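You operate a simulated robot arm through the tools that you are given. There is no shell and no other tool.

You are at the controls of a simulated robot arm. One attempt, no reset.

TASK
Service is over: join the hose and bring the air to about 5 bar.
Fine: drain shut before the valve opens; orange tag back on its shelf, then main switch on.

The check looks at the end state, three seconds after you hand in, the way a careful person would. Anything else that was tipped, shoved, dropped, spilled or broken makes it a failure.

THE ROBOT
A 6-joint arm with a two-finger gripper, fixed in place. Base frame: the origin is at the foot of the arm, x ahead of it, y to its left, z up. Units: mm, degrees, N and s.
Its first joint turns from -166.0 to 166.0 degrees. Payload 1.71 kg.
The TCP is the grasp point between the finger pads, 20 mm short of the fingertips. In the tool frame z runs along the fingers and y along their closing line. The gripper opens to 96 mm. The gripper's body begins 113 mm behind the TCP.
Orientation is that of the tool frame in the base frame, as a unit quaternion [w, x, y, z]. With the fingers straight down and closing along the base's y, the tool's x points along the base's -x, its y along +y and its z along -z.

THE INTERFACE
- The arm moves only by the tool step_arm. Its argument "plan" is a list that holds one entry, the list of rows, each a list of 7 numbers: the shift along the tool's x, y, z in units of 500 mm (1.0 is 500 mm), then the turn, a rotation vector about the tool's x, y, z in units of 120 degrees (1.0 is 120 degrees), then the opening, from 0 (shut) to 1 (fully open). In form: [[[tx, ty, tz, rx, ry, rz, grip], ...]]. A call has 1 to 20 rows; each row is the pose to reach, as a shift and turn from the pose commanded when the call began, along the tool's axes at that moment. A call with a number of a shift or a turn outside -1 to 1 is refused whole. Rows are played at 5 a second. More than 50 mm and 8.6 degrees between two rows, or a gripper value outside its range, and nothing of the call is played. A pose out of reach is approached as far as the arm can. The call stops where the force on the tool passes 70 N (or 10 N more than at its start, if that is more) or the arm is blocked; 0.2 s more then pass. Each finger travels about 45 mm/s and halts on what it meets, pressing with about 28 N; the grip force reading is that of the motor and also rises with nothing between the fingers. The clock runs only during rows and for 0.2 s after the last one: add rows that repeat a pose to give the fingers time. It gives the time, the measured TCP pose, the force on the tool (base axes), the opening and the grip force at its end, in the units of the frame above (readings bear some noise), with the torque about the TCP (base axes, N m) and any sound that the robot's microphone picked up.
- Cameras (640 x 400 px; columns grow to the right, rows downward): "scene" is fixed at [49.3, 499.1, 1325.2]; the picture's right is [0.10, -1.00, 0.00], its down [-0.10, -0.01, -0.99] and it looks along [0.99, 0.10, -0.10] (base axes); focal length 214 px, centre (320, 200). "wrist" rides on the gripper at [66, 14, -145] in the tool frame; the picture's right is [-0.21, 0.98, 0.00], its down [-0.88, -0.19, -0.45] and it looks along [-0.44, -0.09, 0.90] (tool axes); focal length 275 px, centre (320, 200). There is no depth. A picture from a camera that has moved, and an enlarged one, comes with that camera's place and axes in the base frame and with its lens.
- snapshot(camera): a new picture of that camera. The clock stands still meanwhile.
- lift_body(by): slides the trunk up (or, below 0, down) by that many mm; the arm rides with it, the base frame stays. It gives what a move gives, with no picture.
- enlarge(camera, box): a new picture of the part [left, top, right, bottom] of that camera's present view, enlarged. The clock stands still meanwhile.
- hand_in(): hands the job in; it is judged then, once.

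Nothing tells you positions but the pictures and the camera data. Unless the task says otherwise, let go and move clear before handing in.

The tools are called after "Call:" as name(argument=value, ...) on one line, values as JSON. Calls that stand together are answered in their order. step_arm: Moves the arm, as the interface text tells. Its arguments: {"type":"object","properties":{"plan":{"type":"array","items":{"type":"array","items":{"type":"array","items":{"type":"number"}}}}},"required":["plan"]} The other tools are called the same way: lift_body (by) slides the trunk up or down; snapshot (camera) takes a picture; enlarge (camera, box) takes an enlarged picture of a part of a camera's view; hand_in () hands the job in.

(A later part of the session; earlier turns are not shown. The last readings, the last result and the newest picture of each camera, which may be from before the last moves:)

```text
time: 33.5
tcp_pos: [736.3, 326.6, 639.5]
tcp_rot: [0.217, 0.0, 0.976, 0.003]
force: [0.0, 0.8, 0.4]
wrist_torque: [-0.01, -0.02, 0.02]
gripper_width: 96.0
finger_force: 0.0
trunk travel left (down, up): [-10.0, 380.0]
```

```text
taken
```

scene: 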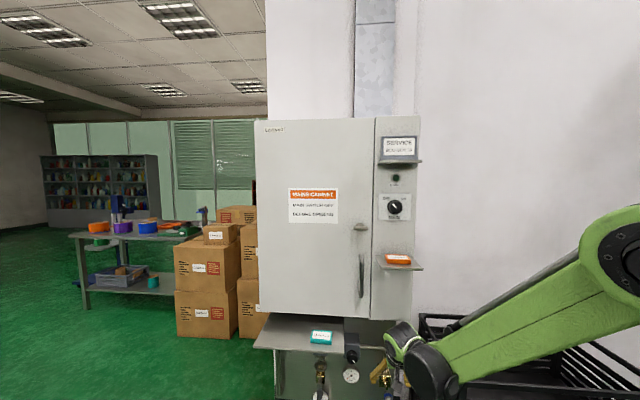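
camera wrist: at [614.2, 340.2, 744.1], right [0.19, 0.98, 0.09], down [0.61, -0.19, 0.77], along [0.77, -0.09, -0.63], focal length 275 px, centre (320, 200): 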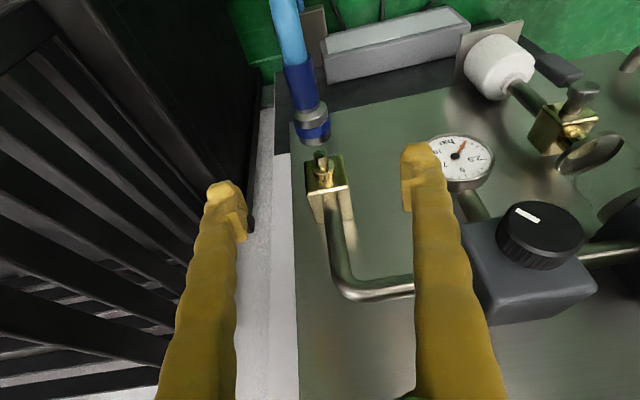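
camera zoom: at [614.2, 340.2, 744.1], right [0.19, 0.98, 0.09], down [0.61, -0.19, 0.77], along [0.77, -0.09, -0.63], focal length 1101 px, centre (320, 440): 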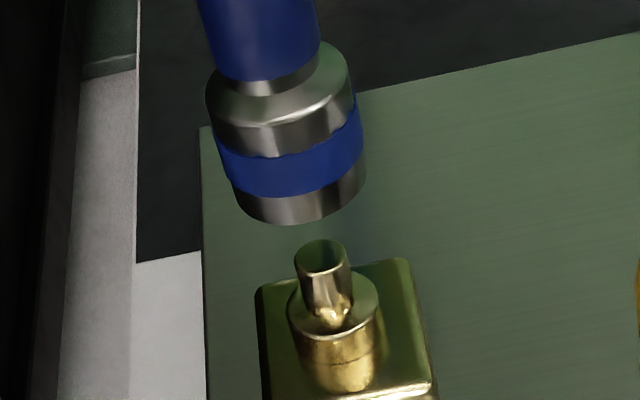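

I now have accurate positions: nipple tip at x≈789 and flange at x≈806, with the axis at y≈325.7, z≈548 and the coupling mouth at x≈771. I'll descend and grasp the coupling at x≈746.

Call:
step_arm(plan=[[[0.02, -0.001, 0.058, 0, 0, 0, 1], [0.04, -0.002, 0.116, 0, 0, 0, 1], [0.06, -0.002, 0.1738, 0, 0, 0, 1], [0.06, -0.002, 0.1738, 0, 0, 0, 1]]])

Call:
snapshot(camera="wrist")

Call:
enlarge(camera="wrist", box=[220, 90, 420, 215])

```text
time: 34.5
tcp_pos: [743.7, 323.5, 546.5]
tcp_rot: [0.217, 0.001, 0.976, 0.002]
force: [-0.5, -0.7, -0.4]
wrist_torque: [0.01, 0.0, -0.03]
gripper_width: 96.2
finger_force: 0.1
trunk travel left (down, up): [-10.0, 380.0]
```

```text
taken
camera wrist: at [621.6, 338.1, 651.3], right [0.19, 0.98, 0.09], down [0.61, -0.19, 0.77], along [0.77, -0.09, -0.63], focal length 275 px, centre (320, 200)
```

wrist: 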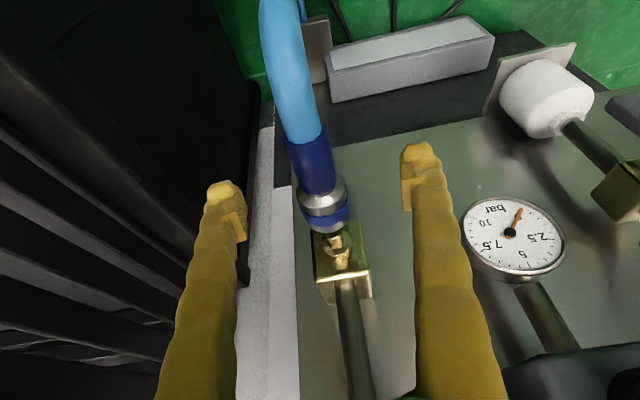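

```text
3.20 times, centred on (320, 152) of wrist
camera zoom: at [621.6, 338.1, 651.3], right [0.19, 0.98, 0.09], down [0.61, -0.19, 0.77], along [0.77, -0.09, -0.63], focal length 881 px, centre (320, 352)
```

zoom: 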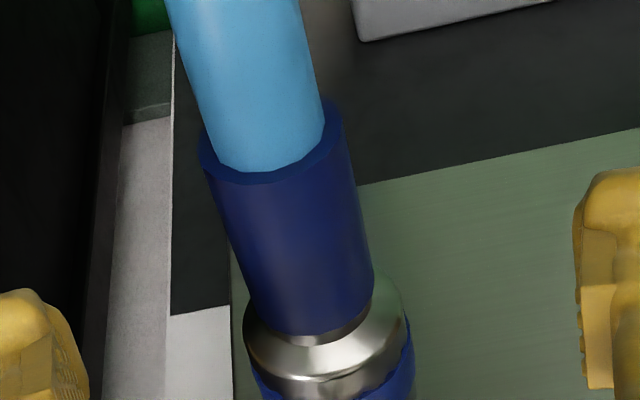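

Call:
step_arm(plan=[[[-0.012, 0.002, 0.002, 0, 0, 0, 1], [-0.012, 0.002, 0.002, 0, 0, 0, 0.6], [-0.012, 0.002, 0.002, 0, 0, 0, 0.5], [-0.012, 0.002, 0.002, 0, 0, 0, 0.4], [-0.012, 0.002, 0.002, 0, 0, 0, 0.3], [-0.012, 0.002, 0.002, 0, 0, 0, 0.2], [-0.012, 0.002, 0.002, 0, 0, 0, 0.1], [-0.012, 0.002, 0.002, 0, 0, 0, 0.1]]])

Call:
snapshot(camera="wrist")

Call:
enlarge(camera="wrist", box=[240, 170, 440, 295])

```text
time: 36.3
tcp_pos: [751.8, 323.5, 549.7]
tcp_rot: [0.218, 0.001, 0.976, 0.002]
force: [-0.9, -17.5, -2.5]
wrist_torque: [-0.11, -0.01, -0.13]
gripper_width: 28.1
finger_force: 35.5
trunk travel left (down, up): [-10.0, 380.0]
```

```text
taken
camera wrist: at [627.5, 338.8, 653.3], right [0.19, 0.98, 0.09], down [0.61, -0.19, 0.77], along [0.77, -0.09, -0.63], focal length 275 px, centre (320, 200)
```

wrist: 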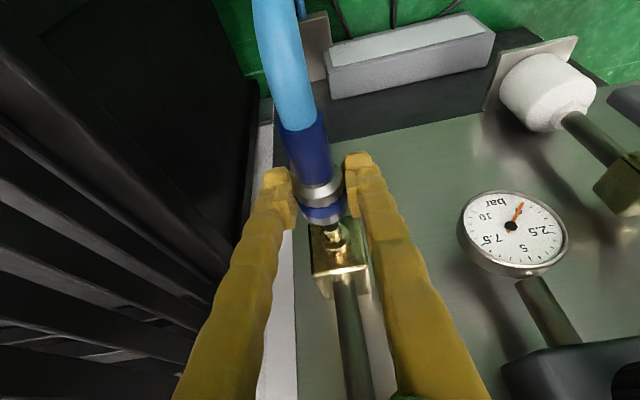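

```text
3.20 times, centred on (340, 232) of wrist
camera zoom: at [627.5, 338.8, 653.3], right [0.19, 0.98, 0.09], down [0.61, -0.19, 0.77], along [0.77, -0.09, -0.63], focal length 881 px, centre (256, 96)
```

zoom: 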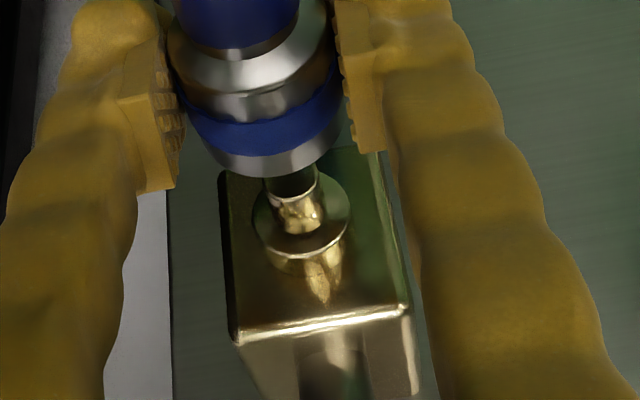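

The coupling is gripped, but there is a side force. I'll re-read it before moving.

Call:
step_arm(plan=[[[0, 0, 0, 0, 0, 0, 0.1], [0, 0, 0, 0, 0, 0, 0.1]]])

```text
time: 36.9
tcp_pos: [749.3, 324.4, 550.1]
tcp_rot: [0.217, 0.001, 0.976, 0.003]
force: [-1.4, -22.3, -4.5]
wrist_torque: [-0.19, 0.13, -0.17]
gripper_width: 28.2
finger_force: 34.7
trunk travel left (down, up): [-10.0, 380.0]
```

Call:
step_arm(plan=[[[0, -0.005, 0, 0, 0, 0, 0.1], [0, -0.005, 0, 0, 0, 0, 0.1]]])

Call:
enlarge(camera="wrist", box=[240, 170, 440, 295])

```text
time: 37.5
tcp_pos: [749.1, 325.5, 548.3]
tcp_rot: [0.217, 0.0, 0.976, 0.003]
force: [-3.7, 2.6, -6.0]
wrist_torque: [0.11, 0.39, 0.01]
gripper_width: 27.9
finger_force: 34.9
trunk travel left (down, up): [-10.0, 380.0]
```

```text
3.20 times, centred on (340, 232) of wrist
camera zoom: at [627.7, 338.2, 653.3], right [0.18, 0.98, 0.09], down [0.61, -0.19, 0.77], along [0.77, -0.09, -0.63], focal length 881 px, centre (256, 96)
```

zoom: 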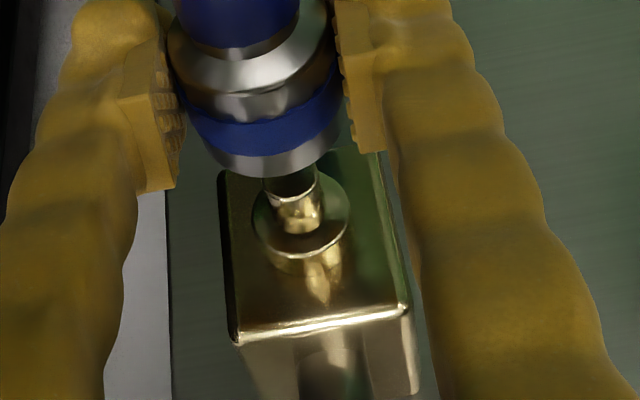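

Call:
step_arm(plan=[[[-0.009, 0, 0.0042, 0, 0, 0, 0.05], [-0.0181, 0, 0.0085, 0, 0, 0, 0.05], [-0.0181, 0, 0.0085, 0, 0, 0, 0.05]]])

Call:
enlarge(camera="wrist", box=[240, 170, 440, 295])

```text
time: 38.3
tcp_pos: [760.9, 324.1, 550.3]
tcp_rot: [0.217, -0.001, 0.976, 0.004]
force: [-1.2, 26.0, -8.3]
wrist_torque: [0.17, 0.37, 0.19]
gripper_width: 28.3
finger_force: 34.9
trunk travel left (down, up): [-10.0, 380.0]
```

```text
3.20 times, centred on (340, 232) of wrist
camera zoom: at [639.0, 338.1, 653.3], right [0.18, 0.98, 0.09], down [0.61, -0.19, 0.77], along [0.77, -0.09, -0.63], focal length 881 px, centre (256, 96)
```

zoom: 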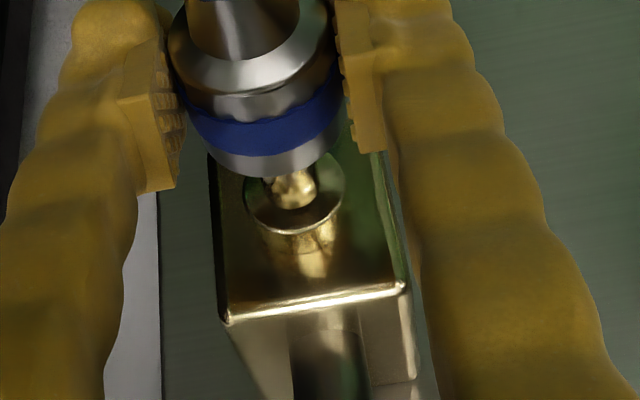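

Call:
snapshot(camera="wrist")

Call:
enlarge(camera="wrist", box=[230, 110, 430, 235])

```text
taken
camera wrist: at [639.0, 338.1, 653.3], right [0.18, 0.98, 0.09], down [0.61, -0.19, 0.77], along [0.77, -0.09, -0.63], focal length 275 px, centre (320, 200)
```

wrist: 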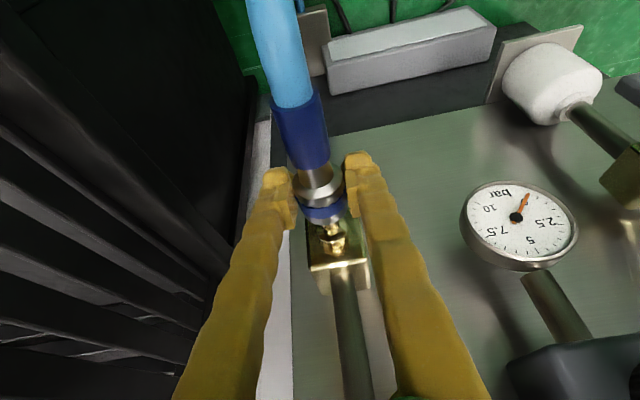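

```text
3.20 times, centred on (330, 172) of wrist
camera zoom: at [639.0, 338.1, 653.3], right [0.18, 0.98, 0.09], down [0.61, -0.19, 0.77], along [0.77, -0.09, -0.63], focal length 881 px, centre (288, 288)
```

zoom: 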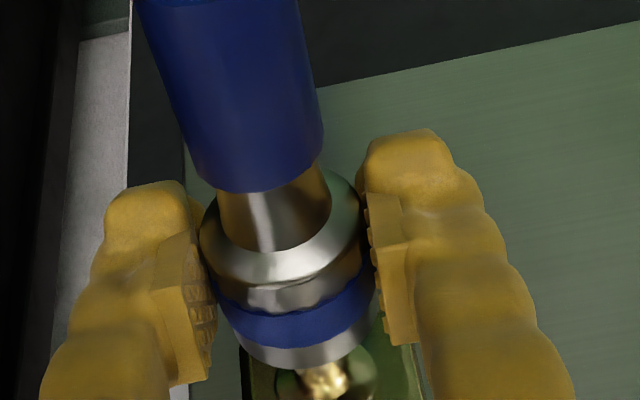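

The outer collar slides forward along the hose tail, so the collar is the part to push over the nipple. I'll ease the side load and continue.

Call:
step_arm(plan=[[[0, 0.005, 0, 0, 0, 0, 0.05], [0, 0.005, 0, 0, 0, 0, 0.05]]])

Call:
enlarge(camera="wrist", box=[230, 130, 430, 255])

```text
time: 38.9
tcp_pos: [761.3, 325.7, 549.2]
tcp_rot: [0.217, 0.0, 0.976, 0.002]
force: [-1.5, 6.9, -8.8]
wrist_torque: [-0.05, 0.06, 0.05]
gripper_width: 28.1
finger_force: 35.1
trunk travel left (down, up): [-10.0, 380.0]
```

```text
3.20 times, centred on (330, 192) of wrist
camera zoom: at [639.2, 338.7, 653.3], right [0.19, 0.98, 0.09], down [0.61, -0.19, 0.77], along [0.77, -0.09, -0.63], focal length 881 px, centre (288, 224)
```

zoom: 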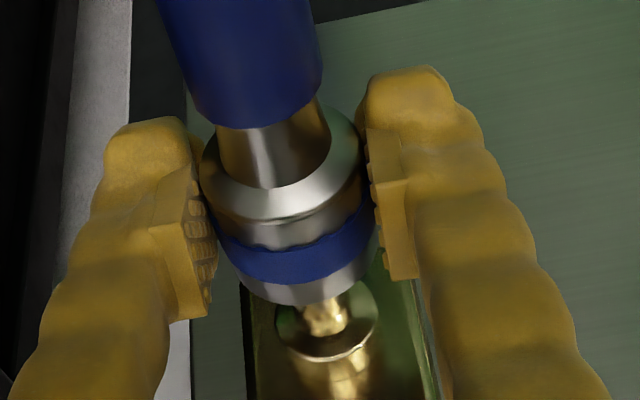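

Call:
step_arm(plan=[[[-0.009, 0.0015, 0.0037, 0, 0, 0, 0.05], [-0.0181, 0.003, 0.0076, 0, 0, 0, 0.05], [-0.0181, 0.003, 0.0076, 0, 0, 0, 0.05]]])

Call:
enlarge(camera="wrist", box=[230, 130, 430, 255])

```text
time: 39.7
tcp_pos: [771.8, 325.3, 549.5]
tcp_rot: [0.217, 0.002, 0.976, 0.001]
force: [-5.0, -35.1, -17.2]
wrist_torque: [-0.28, 0.08, -0.2]
gripper_width: 28.1
finger_force: 34.7
trunk travel left (down, up): [-10.0, 380.0]
```

```text
3.20 times, centred on (330, 192) of wrist
camera zoom: at [649.2, 339.1, 653.4], right [0.19, 0.98, 0.09], down [0.61, -0.19, 0.77], along [0.77, -0.09, -0.63], focal length 881 px, centre (288, 224)
```

zoom: 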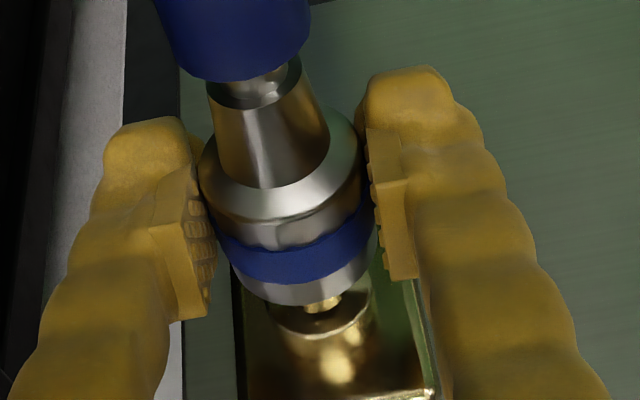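

Call:
snapshot(camera="wrist")

Call:
enlarge(camera="wrist", box=[230, 60, 430, 185])

Call:
enlarge(camera="scene", box=[340, 340, 420, 400])

```text
taken
camera wrist: at [649.2, 339.1, 653.4], right [0.19, 0.98, 0.09], down [0.61, -0.19, 0.77], along [0.77, -0.09, -0.63], focal length 275 px, centre (320, 200)
```

wrist: 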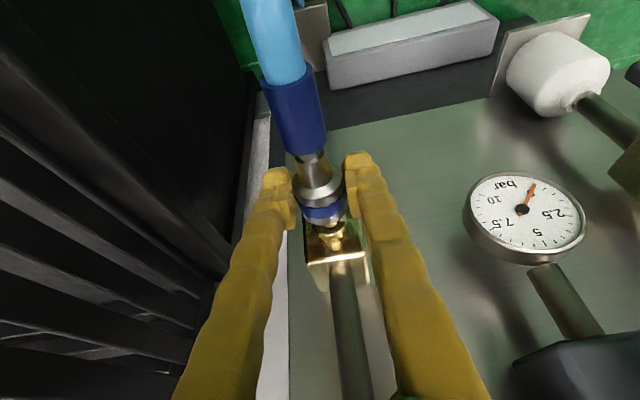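

```text
3.20 times, centred on (330, 122) of wrist
camera zoom: at [649.2, 339.1, 653.4], right [0.19, 0.98, 0.09], down [0.61, -0.19, 0.77], along [0.77, -0.09, -0.63], focal length 881 px, centre (288, 448)
```

zoom: 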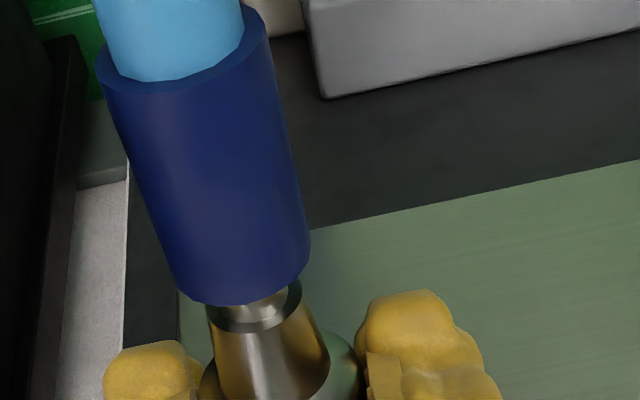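

```text
6.67 times, centred on (380, 370) of scene
camera zoom: at [49.3, 499.1, 1325.2], right [0.1, -1.0, 0.0], down [-0.1, -0.01, -0.99], along [0.99, 0.1, -0.1], focal length 1430 px, centre (-80, -933)
```

zoom: 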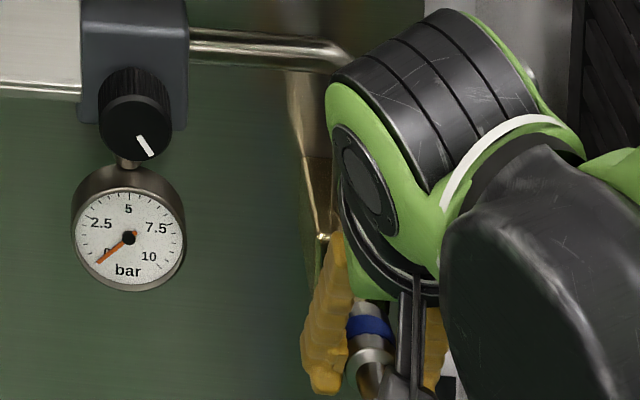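

The steel coupling slides on toward the nipple with little axial force. I'll reduce the side load and push the remaining distance in small steps.

Call:
step_arm(plan=[[[0, -0.0035, 0, 0, 0, 0, 0.05], [-0.005, -0.0035, 0.0021, 0, 0, 0, 0.05], [-0.0091, -0.0035, 0.0041, 0, 0, 0, 0.05], [-0.0091, -0.0035, 0.0041, 0, 0, 0, 0.05]]])

Call:
enlarge(camera="wrist", box=[230, 130, 430, 255])

```text
time: 40.7
tcp_pos: [777.9, 324.9, 549.8]
tcp_rot: [0.216, 0.001, 0.976, 0.002]
force: [-4.8, -29.4, -20.5]
wrist_torque: [-0.1, 0.39, -0.23]
gripper_width: 28.2
finger_force: 35.4
trunk travel left (down, up): [-10.0, 380.0]
```

```text
3.20 times, centred on (330, 192) of wrist
camera zoom: at [654.4, 338.7, 653.4], right [0.19, 0.98, 0.09], down [0.61, -0.19, 0.77], along [0.77, -0.09, -0.63], focal length 881 px, centre (288, 224)
```

zoom: 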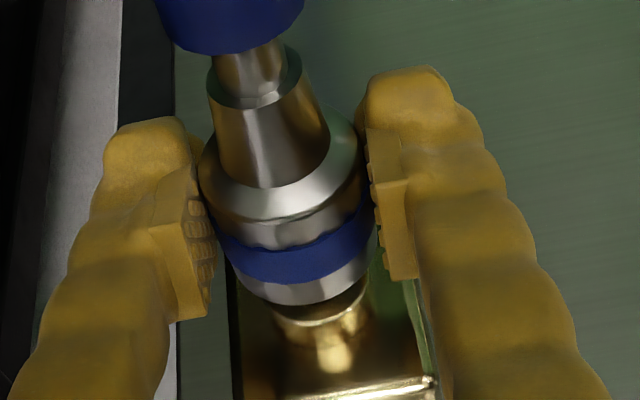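

Call:
step_arm(plan=[[[0.0015, -0.005, 0.0025, 0, 0, 0, 0.05], [0.0015, -0.005, 0.0025, 0, 0, 0, 0.05]]])

```text
time: 41.3
tcp_pos: [776.1, 324.2, 549.9]
tcp_rot: [0.218, 0.0, 0.976, 0.003]
force: [4.6, 5.1, -0.7]
wrist_torque: [0.22, -0.09, -0.02]
gripper_width: 27.9
finger_force: 34.7
trunk travel left (down, up): [-10.0, 380.0]
```

Side loads are now small. I'll continue pushing along +x.

Call:
step_arm(plan=[[[-0.0054, 0, 0.0025, 0, 0, 0, 0.05], [-0.0109, 0, 0.0051, 0, 0, 0, 0.05], [-0.0163, 0, 0.0076, 0, 0, 0, 0.05], [-0.0163, 0, 0.0076, 0, 0, 0, 0.05]]])

Call:
enlarge(camera="wrist", box=[230, 130, 430, 255])

```text
time: 42.3
tcp_pos: [783.2, 324.7, 550.1]
tcp_rot: [0.218, 0.0, 0.976, 0.003]
force: [-3.1, 28.6, 5.3]
wrist_torque: [0.23, 0.51, 0.13]
gripper_width: 28.5
finger_force: 34.6
trunk travel left (down, up): [-10.0, 380.0]
```

```text
3.20 times, centred on (330, 192) of wrist
camera zoom: at [661.9, 338.2, 653.1], right [0.18, 0.98, 0.09], down [0.6, -0.19, 0.77], along [0.77, -0.09, -0.63], focal length 881 px, centre (288, 224)
```

zoom: 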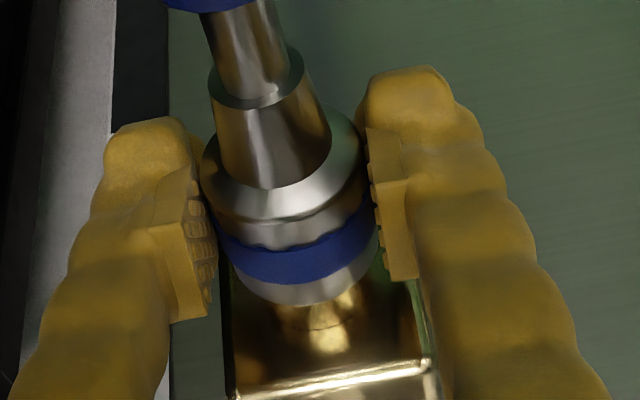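

Call:
step_arm(plan=[[[0, 0.004, 0, 0, 0, 0, 0.05], [-0.0054, 0.004, 0.0025, 0, 0, 0, 0.05], [-0.0109, 0.004, 0.0051, 0, 0, 0, 0.05], [-0.0109, 0.004, 0.0051, 0, 0, 0, 0.05]]])

Call:
enlarge(camera="wrist", box=[230, 130, 430, 255])

```text
time: 43.3
tcp_pos: [790.2, 325.3, 548.8]
tcp_rot: [0.217, 0.001, 0.976, 0.002]
force: [-25.3, 1.2, -9.5]
wrist_torque: [0.0, 0.29, -0.02]
gripper_width: 27.6
finger_force: 34.9
trunk travel left (down, up): [-10.0, 380.0]
```

```text
3.20 times, centred on (330, 192) of wrist
camera zoom: at [668.2, 338.6, 651.9], right [0.19, 0.98, 0.09], down [0.61, -0.19, 0.77], along [0.77, -0.09, -0.63], focal length 881 px, centre (288, 224)
```

zoom: 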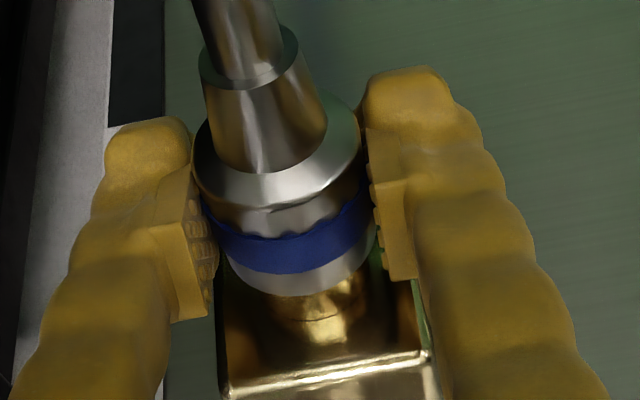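

Call:
step_arm(plan=[[[-0.0036, 0, 0.0017, 0, 0, 0, 0.0], [-0.0073, 0, 0.0034, 0, 0, 0, 0.0], [-0.0073, 0, 0.0034, 0, 0, 0, 0.0], [-0.0073, 0, 0.0034, 0, 0, 0, 0.0]]])

Call:
enlarge(camera="wrist", box=[230, 130, 430, 255])

```text
time: 44.3
tcp_pos: [794.9, 324.4, 548.5]
tcp_rot: [0.217, 0.0, 0.976, 0.002]
force: [-24.8, -8.0, -6.8]
wrist_torque: [-0.03, 0.15, -0.05]
gripper_width: 27.7
finger_force: 34.6
trunk travel left (down, up): [-10.0, 380.0]
```

```text
3.20 times, centred on (330, 192) of wrist
camera zoom: at [672.5, 338.6, 652.1], right [0.19, 0.98, 0.09], down [0.61, -0.19, 0.77], along [0.77, -0.09, -0.63], focal length 881 px, centre (288, 224)
```

zoom: 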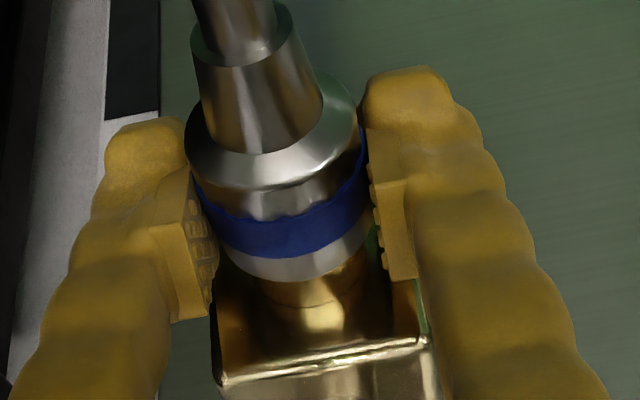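

The coupling stopped and the fingers slipped. I'll open and see whether it stays on the nipple.

Call:
step_arm(plan=[[[0, 0, 0, 0, 0, 0, 0.5], [0, 0, 0, 0, 0, 0, 0.5], [0, 0, -0.03, 0, 0, 0, 0.6], [0, 0, -0.08, 0, 0, 0, 0.7], [0, 0, -0.16, 0, 0, 0, 0.7], [0, 0, -0.16, 0, 0, 0, 0.7]]])

Call:
snapshot(camera="wrist")

Call:
enlarge(camera="wrist", box=[230, 60, 430, 185])

```text
time: 45.7
tcp_pos: [761.9, 324.3, 622.2]
tcp_rot: [0.217, 0.001, 0.976, 0.002]
force: [1.1, 0.9, -0.4]
wrist_torque: [-0.02, 0.02, 0.01]
gripper_width: 67.0
finger_force: 0.1
trunk travel left (down, up): [-10.0, 380.0]
```

```text
taken
camera wrist: at [640.1, 338.0, 725.6], right [0.19, 0.98, 0.09], down [0.61, -0.19, 0.77], along [0.77, -0.09, -0.63], focal length 275 px, centre (320, 200)
```

wrist: 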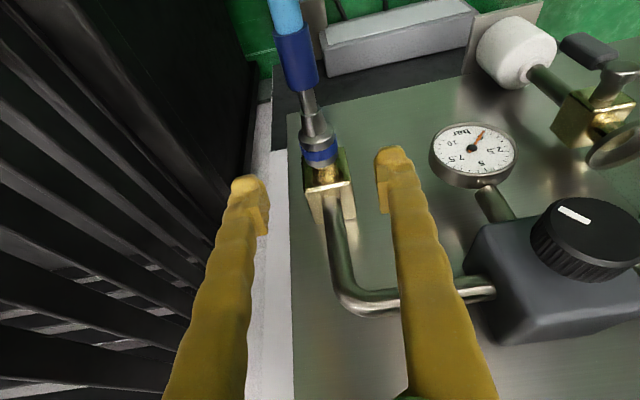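

```text
3.20 times, centred on (330, 122) of wrist
camera zoom: at [640.1, 338.0, 725.6], right [0.19, 0.98, 0.09], down [0.61, -0.19, 0.77], along [0.77, -0.09, -0.63], focal length 881 px, centre (288, 448)
```

zoom: 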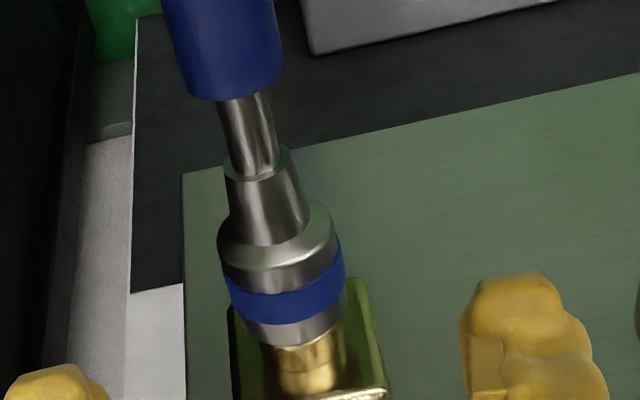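

The coupling stays seated against the nipple's shoulder, so the hose is joined. Next is the drain: I'll back off, flatten the tilt and move over to view the drain lever and the blue valve.

Call:
step_arm(plan=[[[0.06, 0, -0.042, 0, -0.04, 0, 0.7], [0.12, 0, -0.085, 0, -0.09, 0, 0.5], [0.1876, 0, -0.1275, 0, -0.14, 0, 0.3], [0.1876, 0.08, -0.1275, 0, -0.19, 0, 0.2], [0.1876, 0.16, -0.1275, 0, -0.2267, 0, 0.1], [0.1876, 0.24, -0.1275, 0, -0.2267, 0, 0], [0.1876, 0.32, -0.1275, 0, -0.2267, 0, 0], [0.1876, 0.36, -0.1275, 0, -0.2267, 0, 0], [0.1876, 0.36, -0.1275, 0, -0.2267, 0, 0]]])

Call:
snapshot(camera="wrist")

Call:
snapshot(camera="scene")

```text
time: 47.7
tcp_pos: [646.8, 504.6, 641.7]
tcp_rot: [0.441, 0.001, 0.898, 0.003]
force: [-0.4, -0.1, 0.8]
wrist_torque: [-0.01, -0.03, 0.03]
gripper_width: 0.0
finger_force: 28.4
trunk travel left (down, up): [-10.0, 380.0]
```

```text
taken
camera wrist: at [491.6, 519.5, 678.1], right [0.13, 0.98, 0.17], down [0.18, -0.19, 0.96], along [0.97, -0.09, -0.2], focal length 275 px, centre (320, 200)
```

wrist: 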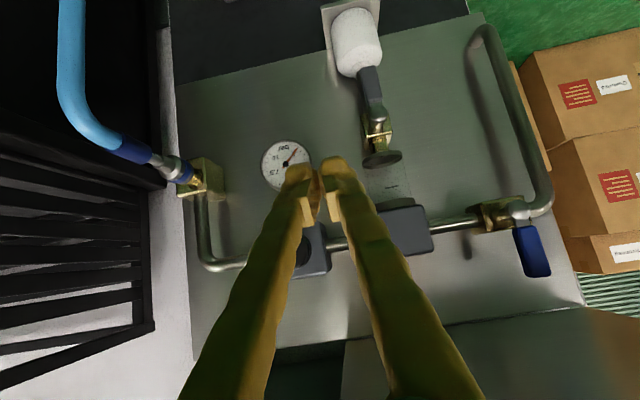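

```text
taken
```

scene: 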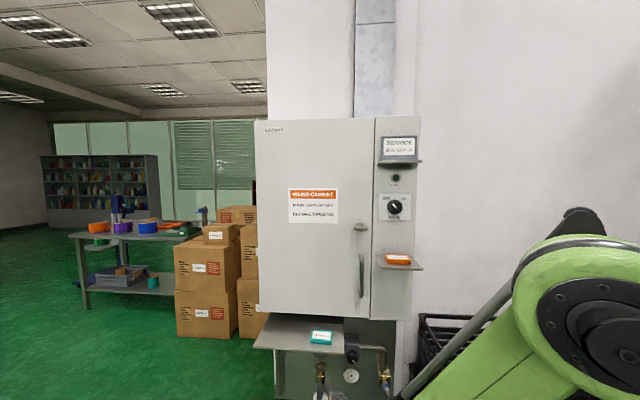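

Call:
enlarge(camera="wrist", box=[310, 0, 450, 180])

Call:
enlarge(camera="wrist", box=[440, 180, 580, 290])

Call:
enlarge(camera="wrist", box=[100, 110, 260, 210])

```text
2.22 times, centred on (380, 90) of wrist
camera zoom: at [491.6, 519.5, 678.1], right [0.13, 0.98, 0.17], down [0.18, -0.19, 0.96], along [0.97, -0.09, -0.2], focal length 612 px, centre (187, 444)
```

zoom: 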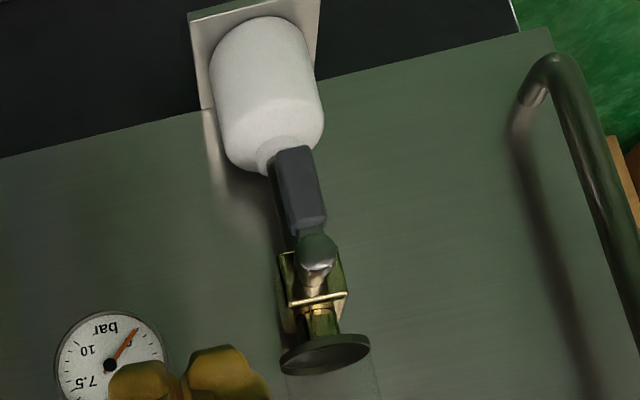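

```text
3.64 times, centred on (510, 235) of wrist
camera zoom: at [491.6, 519.5, 678.1], right [0.13, 0.98, 0.17], down [0.18, -0.19, 0.96], along [0.97, -0.09, -0.2], focal length 1001 px, centre (-371, 73)
```

zoom: 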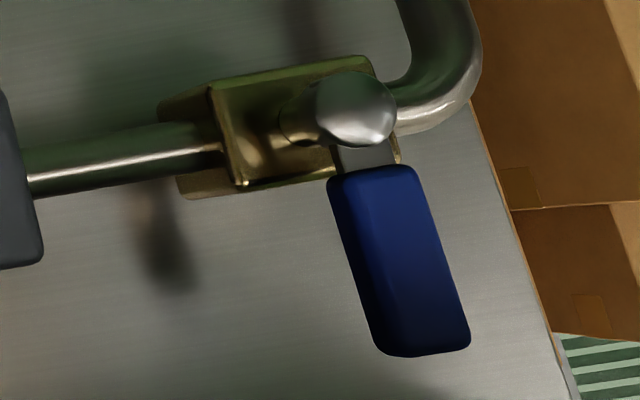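

```text
4.00 times, centred on (180, 160) of wrist
camera zoom: at [491.6, 519.5, 678.1], right [0.13, 0.98, 0.17], down [0.18, -0.19, 0.96], along [0.97, -0.09, -0.2], focal length 1101 px, centre (880, 360)
```

zoom: 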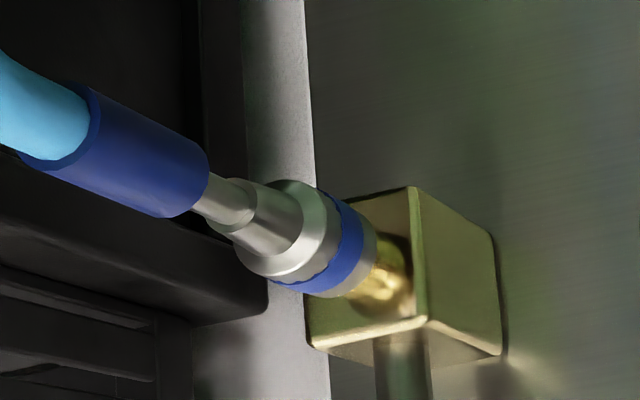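

The drain lever's hub is at about (803,579,520), with the lever hanging to z≈460. I'll bring the closed fingertips next to the lever on its right side at z≈482, ready to try a gentle push.

Call:
step_arm(plan=[[[0.02, 0.035, 0.085, 0, 0, 0, 0], [0.0488, 0.0708, 0.1716, 0, 0, 0, 0], [0.0488, 0.0708, 0.25, 0, 0, 0, 0], [0.0487, 0.0708, 0.33, 0, 0, 0, 0], [0.0485, 0.0708, 0.38, 0, 0, 0, 0], [0.0485, 0.0708, 0.38, 0, 0, 0, 0]]])

Call:
snapshot(camera="wrist")

Call:
enlarge(camera="wrist", box=[260, 60, 460, 185])

Call:
enlarge(camera="scene", box=[290, 340, 370, 400])

```text
time: 49.1
tcp_pos: [785.5, 540.6, 504.1]
tcp_rot: [0.441, 0.0, 0.897, 0.003]
force: [0.1, 1.2, 0.0]
wrist_torque: [0.01, 0.0, -0.03]
gripper_width: 0.0
finger_force: 28.3
trunk travel left (down, up): [-10.0, 380.0]
```

```text
taken
camera wrist: at [629.2, 554.5, 541.0], right [0.13, 0.98, 0.17], down [0.18, -0.19, 0.96], along [0.97, -0.09, -0.2], focal length 275 px, centre (320, 200)
```

wrist: 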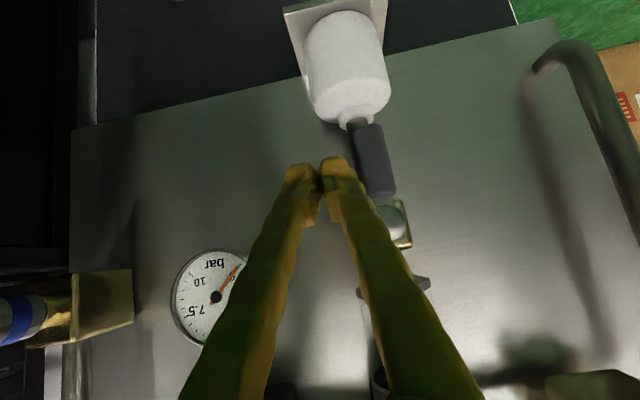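

```text
3.20 times, centred on (360, 122) of wrist
camera zoom: at [629.2, 554.5, 541.0], right [0.13, 0.98, 0.17], down [0.18, -0.19, 0.96], along [0.97, -0.09, -0.2], focal length 881 px, centre (192, 448)
```

zoom: 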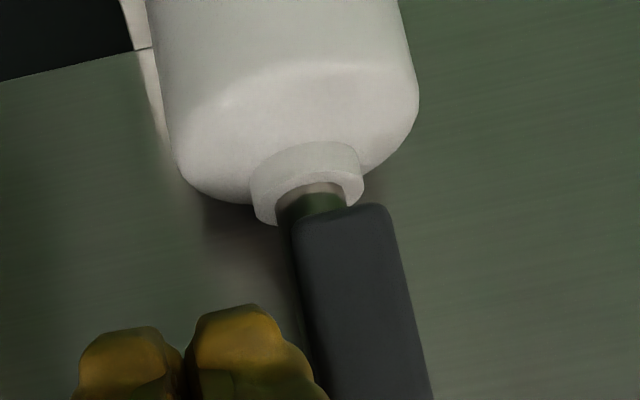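

```text
6.67 times, centred on (330, 370) of scene
camera zoom: at [49.3, 499.1, 1325.2], right [0.1, -1.0, 0.0], down [-0.1, -0.01, -0.99], along [0.99, 0.1, -0.1], focal length 1430 px, centre (253, -933)
```

zoom: 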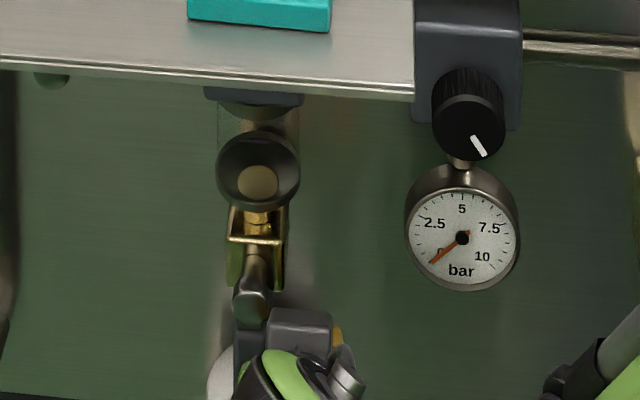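

Call:
step_arm(plan=[[[0, 0, 0.02, 0, 0, 0, 0], [0, 0.015, 0.02, 0, 0, 0, 0], [0, 0.03, 0.02, 0, 0, 0, 0], [0, 0.036, 0.02, 0, 0, 0, 0], [0, 0.036, 0.02, 0, 0, 0, 0]]])

Call:
enlarge(camera="wrist", box=[260, 60, 460, 185])

```text
time: 49.9
tcp_pos: [784.5, 547.7, 509.9]
tcp_rot: [0.446, 0.004, 0.895, -0.002]
force: [-3.9, -8.4, 4.7]
wrist_torque: [0.07, -0.05, -0.05]
gripper_width: 0.2
finger_force: 28.2
trunk travel left (down, up): [-10.0, 380.0]
stopped in row 4: the force on the tool passed its limit at 82 N (the readings are from after the stop); the commanded pose is now the measured one
```

```text
3.20 times, centred on (360, 122) of wrist
camera zoom: at [629.0, 562.7, 545.0], right [0.13, 0.98, 0.16], down [0.17, -0.19, 0.97], along [0.98, -0.1, -0.19], focal length 881 px, centre (192, 448)
```

zoom: 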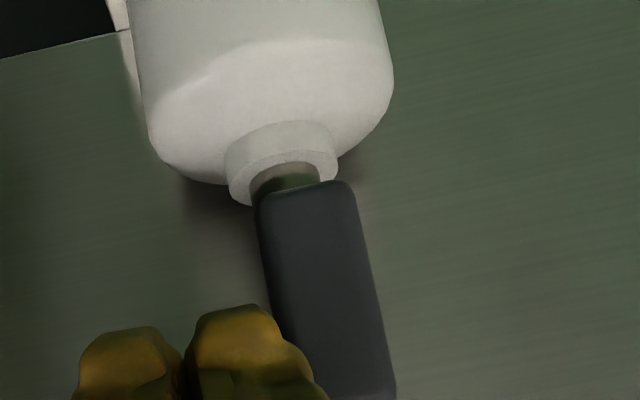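

The push stopped at 82 N without moving the lever. I'll look at what was touched.

Call:
snapshot(camera="scene")

Call:
snapshot(camera="wrist")

Call:
enlarge(camera="wrist", box=[300, 130, 440, 220])

Call:
enlarge(camera="scene", box=[280, 330, 400, 400])

```text
taken
```

scene: 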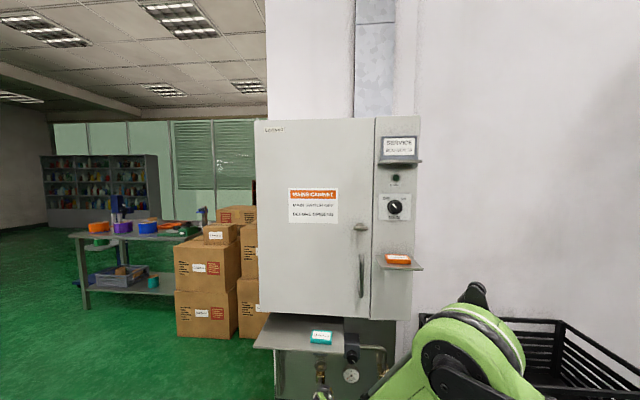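

```text
taken
camera wrist: at [629.0, 562.7, 545.0], right [0.13, 0.98, 0.16], down [0.17, -0.19, 0.97], along [0.98, -0.1, -0.19], focal length 275 px, centre (320, 200)
```

wrist: 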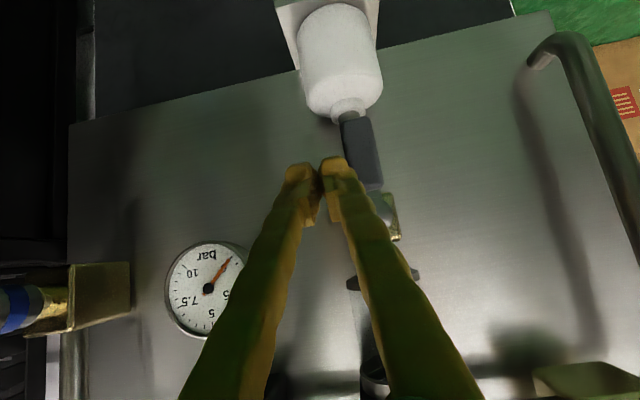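

```text
4.44 times, centred on (370, 175) of wrist
camera zoom: at [629.0, 562.7, 545.0], right [0.13, 0.98, 0.16], down [0.17, -0.19, 0.97], along [0.98, -0.1, -0.19], focal length 1224 px, centre (98, 311)
```

zoom: 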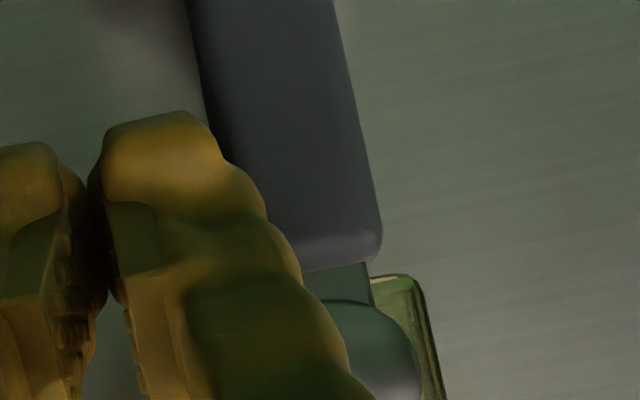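

```text
5.33 times, centred on (340, 365) of scene
camera zoom: at [49.3, 499.1, 1325.2], right [0.1, -1.0, 0.0], down [-0.1, -0.01, -0.99], along [0.99, 0.1, -0.1], focal length 1144 px, centre (213, -680)
```

zoom: 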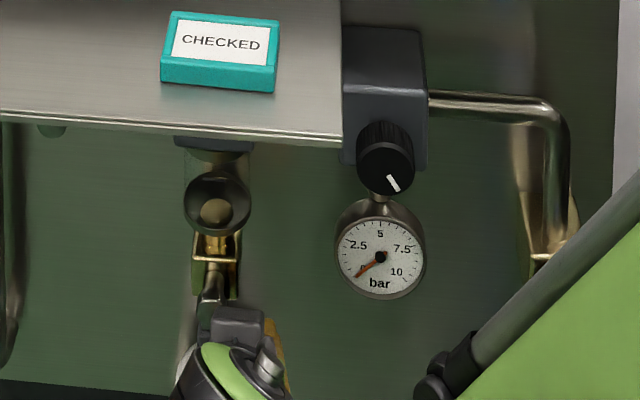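

The lever sits against its stop on that side, so it must swing toward −y. I'll retreat, go round in front of the lever to its other side and push the opposite way.

Call:
step_arm(plan=[[[0, -0.03, 0, 0, 0, 0, 0], [0, -0.03, -0.08, 0, 0, 0, 0], [0, 0.03, -0.12, 0, 0, 0, 0], [0, 0.1, -0.12, 0, 0, 0, 0], [0, 0.135, -0.12, 0, 0, 0, 0], [0, 0.135, -0.06, 0, 0, 0, 0], [0, 0.135, -0.06, 0, 0, 0, 0]]])

Call:
snapshot(camera="wrist")

```text
time: 51.5
tcp_pos: [762.5, 614.5, 528.4]
tcp_rot: [0.445, 0.005, 0.896, -0.003]
force: [-0.5, 0.3, 1.2]
wrist_torque: [0.02, 0.0, 0.01]
gripper_width: 0.0
finger_force: 28.5
trunk travel left (down, up): [-10.0, 380.0]
```

```text
taken
camera wrist: at [605.3, 630.7, 562.7], right [0.13, 0.98, 0.16], down [0.17, -0.19, 0.97], along [0.98, -0.1, -0.19], focal length 275 px, centre (320, 200)
```

wrist: 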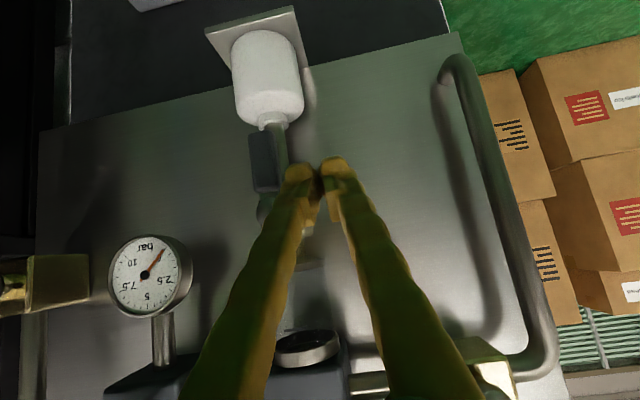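

Call:
step_arm(plan=[[[0.006, 0, 0.04, 0, 0, 0, 0], [0.012, 0, 0.08, 0, 0, 0, 0], [0.012, -0.016, 0.08, 0, 0, 0, 0], [0.012, -0.032, 0.08, 0, 0, 0, 0], [0.012, -0.032, 0.08, 0, 0, 0, 0]]])

Call:
snapshot(camera="wrist")

Call:
enlarge(camera="wrist", box=[220, 90, 420, 215])

```text
time: 52.7
tcp_pos: [789.5, 599.8, 498.0]
tcp_rot: [0.446, 0.004, 0.895, -0.002]
force: [-2.0, 6.2, -6.2]
wrist_torque: [0.03, -0.01, -0.06]
gripper_width: 0.1
finger_force: 28.5
trunk travel left (down, up): [-10.0, 380.0]
```

```text
taken
camera wrist: at [632.7, 615.4, 532.7], right [0.13, 0.98, 0.16], down [0.17, -0.19, 0.97], along [0.98, -0.1, -0.19], focal length 275 px, centre (320, 200)
```

wrist: 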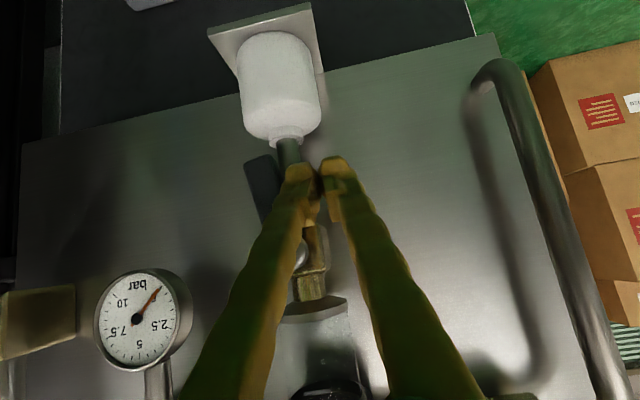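

```text
3.20 times, centred on (320, 152) of wrist
camera zoom: at [632.7, 615.4, 532.7], right [0.13, 0.98, 0.16], down [0.17, -0.19, 0.97], along [0.98, -0.1, -0.19], focal length 881 px, centre (320, 352)
```

zoom: 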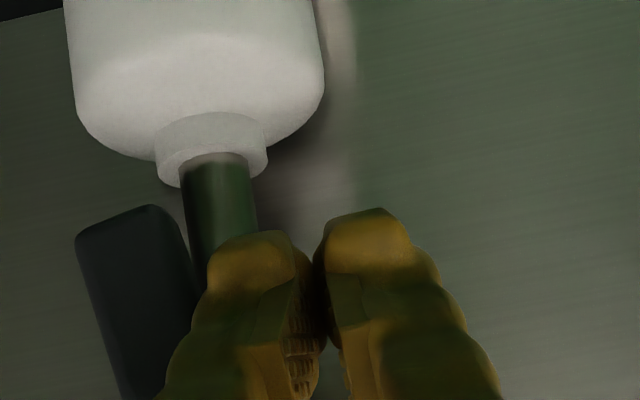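

The lever is swinging this way with only a light force. I'll continue along its arc.

Call:
step_arm(plan=[[[0.005, -0.03, 0.004, 0, 0, 0, 0], [0.0096, -0.06, 0.0072, 0, 0, 0, 0], [0.0096, -0.092, 0.0072, 0, 0, 0, 0], [0.0096, -0.092, 0.0072, 0, 0, 0, 0]]])

Call:
snapshot(camera="wrist")

```text
time: 53.7
tcp_pos: [790.4, 553.5, 490.5]
tcp_rot: [0.445, 0.005, 0.895, -0.003]
force: [0.6, -0.5, -0.3]
wrist_torque: [0.04, 0.01, -0.01]
gripper_width: 0.0
finger_force: 28.3
trunk travel left (down, up): [-10.0, 380.0]
```

```text
taken
camera wrist: at [633.4, 569.2, 527.2], right [0.13, 0.98, 0.16], down [0.17, -0.19, 0.97], along [0.98, -0.1, -0.19], focal length 275 px, centre (320, 200)
```

wrist: 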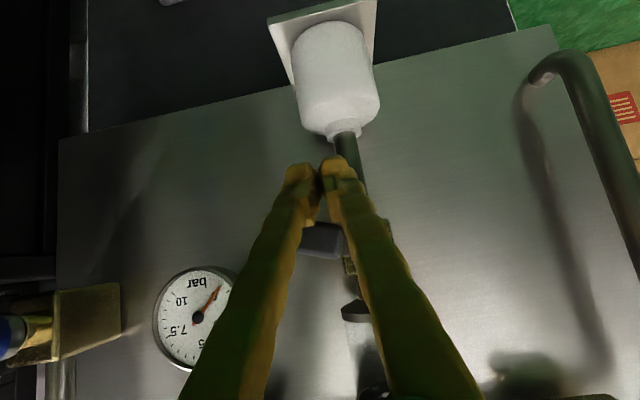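

Call:
step_arm(plan=[[[-0.006, -0.02, -0.004, 0, 0, 0, 0], [-0.012, -0.034, -0.009, 0, 0, 0, 0], [-0.025, -0.04, -0.019, 0, 0, 0, 0], [-0.035, -0.042, -0.026, 0, 0, 0, 0], [-0.035, -0.042, -0.026, 0, 0, 0, 0]]])

Call:
snapshot(camera="wrist")

Call:
enlarge(camera="wrist", box=[260, 160, 460, 285])

```text
time: 54.9
tcp_pos: [779.0, 532.0, 514.3]
tcp_rot: [0.445, 0.006, 0.895, -0.002]
force: [-25.1, -6.6, -92.4]
wrist_torque: [-0.23, 1.06, -0.44]
gripper_width: 6.0
finger_force: 29.8
trunk travel left (down, up): [-10.0, 380.0]
stopped in row 5: the force on the tool passed its limit at 73 N (the readings are from after the stop); the commanded pose is now the measured one
```

```text
taken
camera wrist: at [622.9, 549.6, 550.1], right [0.14, 0.98, 0.17], down [0.17, -0.19, 0.97], along [0.98, -0.1, -0.19], focal length 275 px, centre (320, 200)
```

wrist: 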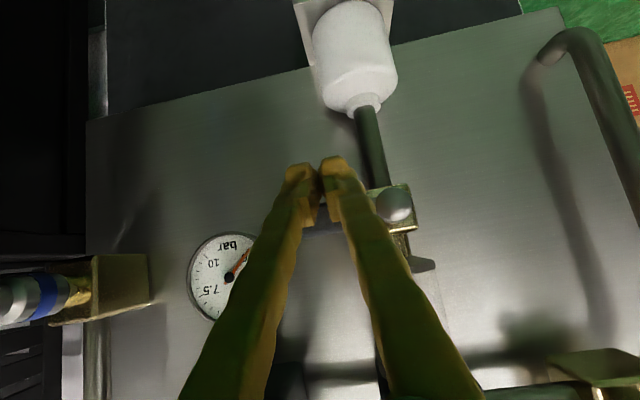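

```text
3.20 times, centred on (360, 222) of wrist
camera zoom: at [622.9, 549.6, 550.1], right [0.14, 0.98, 0.17], down [0.17, -0.19, 0.97], along [0.98, -0.1, -0.19], focal length 881 px, centre (192, 128)
```

zoom: 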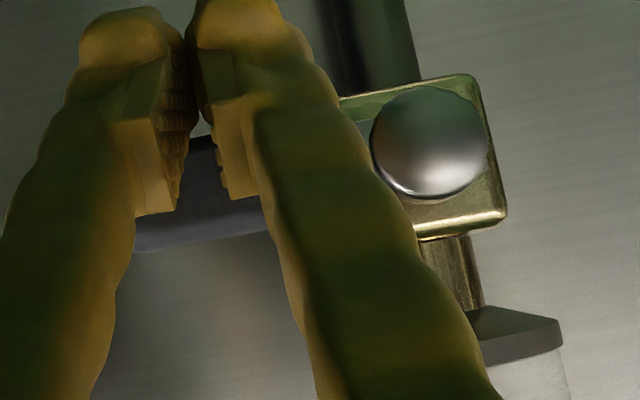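

The lever is up against its closed stop. I'll drop down to release it, then withdraw.

Call:
step_arm(plan=[[[0.016, 0, 0.012, 0, 0, 0, 0], [0.024, 0, 0.018, 0, 0, 0, 0], [0.03, 0, -0.05, 0, 0, 0, 0], [0.02, 0, -0.12, 0, 0, 0, 0], [0.02, 0, -0.18, 0, 0, 0, 0], [0.02, 0, -0.18, 0, 0, 0, 0]]])

Call:
snapshot(camera="wrist")

Call:
enlarge(camera="wrist", box=[260, 60, 460, 185])

```text
time: 56.3
tcp_pos: [702.9, 533.8, 568.8]
tcp_rot: [0.45, 0.005, 0.893, -0.002]
force: [0.0, -0.2, -0.1]
wrist_torque: [0.01, 0.0, -0.02]
gripper_width: 0.1
finger_force: 29.7
trunk travel left (down, up): [-10.0, 380.0]
```

```text
taken
camera wrist: at [545.5, 550.3, 602.9], right [0.13, 0.98, 0.17], down [0.16, -0.19, 0.97], along [0.98, -0.1, -0.18], focal length 275 px, centre (320, 200)
```

wrist: 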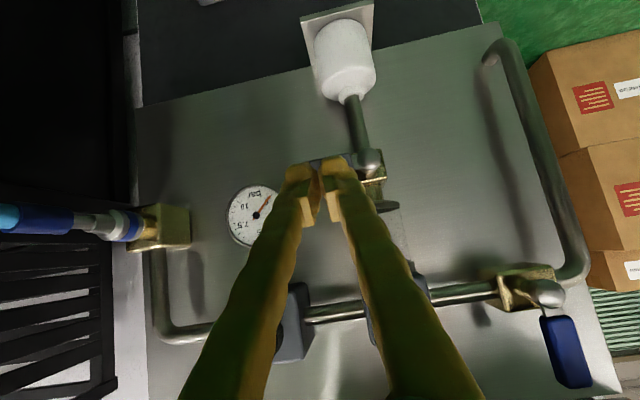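

```text
3.20 times, centred on (360, 122) of wrist
camera zoom: at [545.5, 550.3, 602.9], right [0.13, 0.98, 0.17], down [0.16, -0.19, 0.97], along [0.98, -0.1, -0.18], focal length 881 px, centre (192, 448)
```

zoom: 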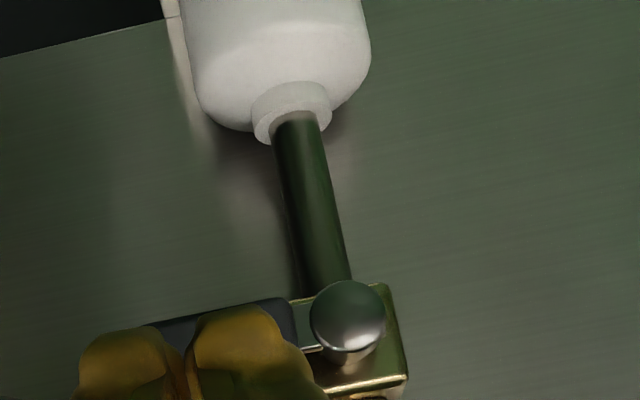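

The drain lever is now horizontal, so it's shut. The blue valve hub is near (779,683,667) with its handle up to z≈730, and I'll come in level below the shelf to push its handle from the left side toward −y.

Call:
step_arm(plan=[[[0, 0.02, -0.08, 0, -0.04, 0, 0], [-0.02, 0.08, -0.15, 0, -0.09, 0, 0], [-0.05, 0.15, -0.2, 0, -0.14, 0, 0], [-0.07, 0.22, -0.245, 0, -0.19, 0, 0], [-0.1, 0.3, -0.245, 0, -0.24, 0, 0], [-0.12, 0.372, -0.245, 0, -0.29, 0, 0], [-0.12, 0.372, -0.245, 0, -0.29, 0, 0]]])

Call:
snapshot(camera="wrist")

Call:
snapshot(camera="scene")

```text
time: 57.9
tcp_pos: [641.5, 722.1, 691.7]
tcp_rot: [0.697, 0.004, 0.717, -0.003]
force: [0.0, -0.2, 0.5]
wrist_torque: [-0.01, 0.02, 0.0]
gripper_width: 0.0
finger_force: 29.4
trunk travel left (down, up): [-10.0, 380.0]
```

```text
taken
camera wrist: at [493.9, 737.1, 631.3], right [0.02, 0.98, 0.21], down [-0.42, -0.18, 0.89], along [0.91, -0.1, 0.41], focal length 275 px, centre (320, 200)
```

wrist: 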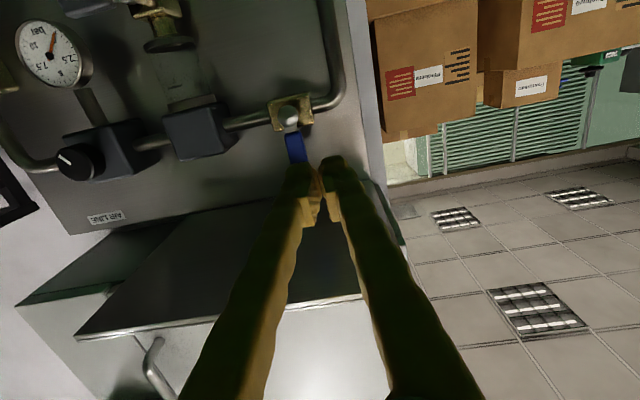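

```text
taken
```

scene: 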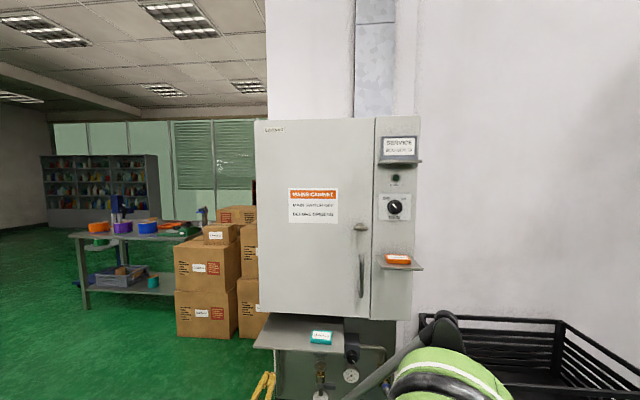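

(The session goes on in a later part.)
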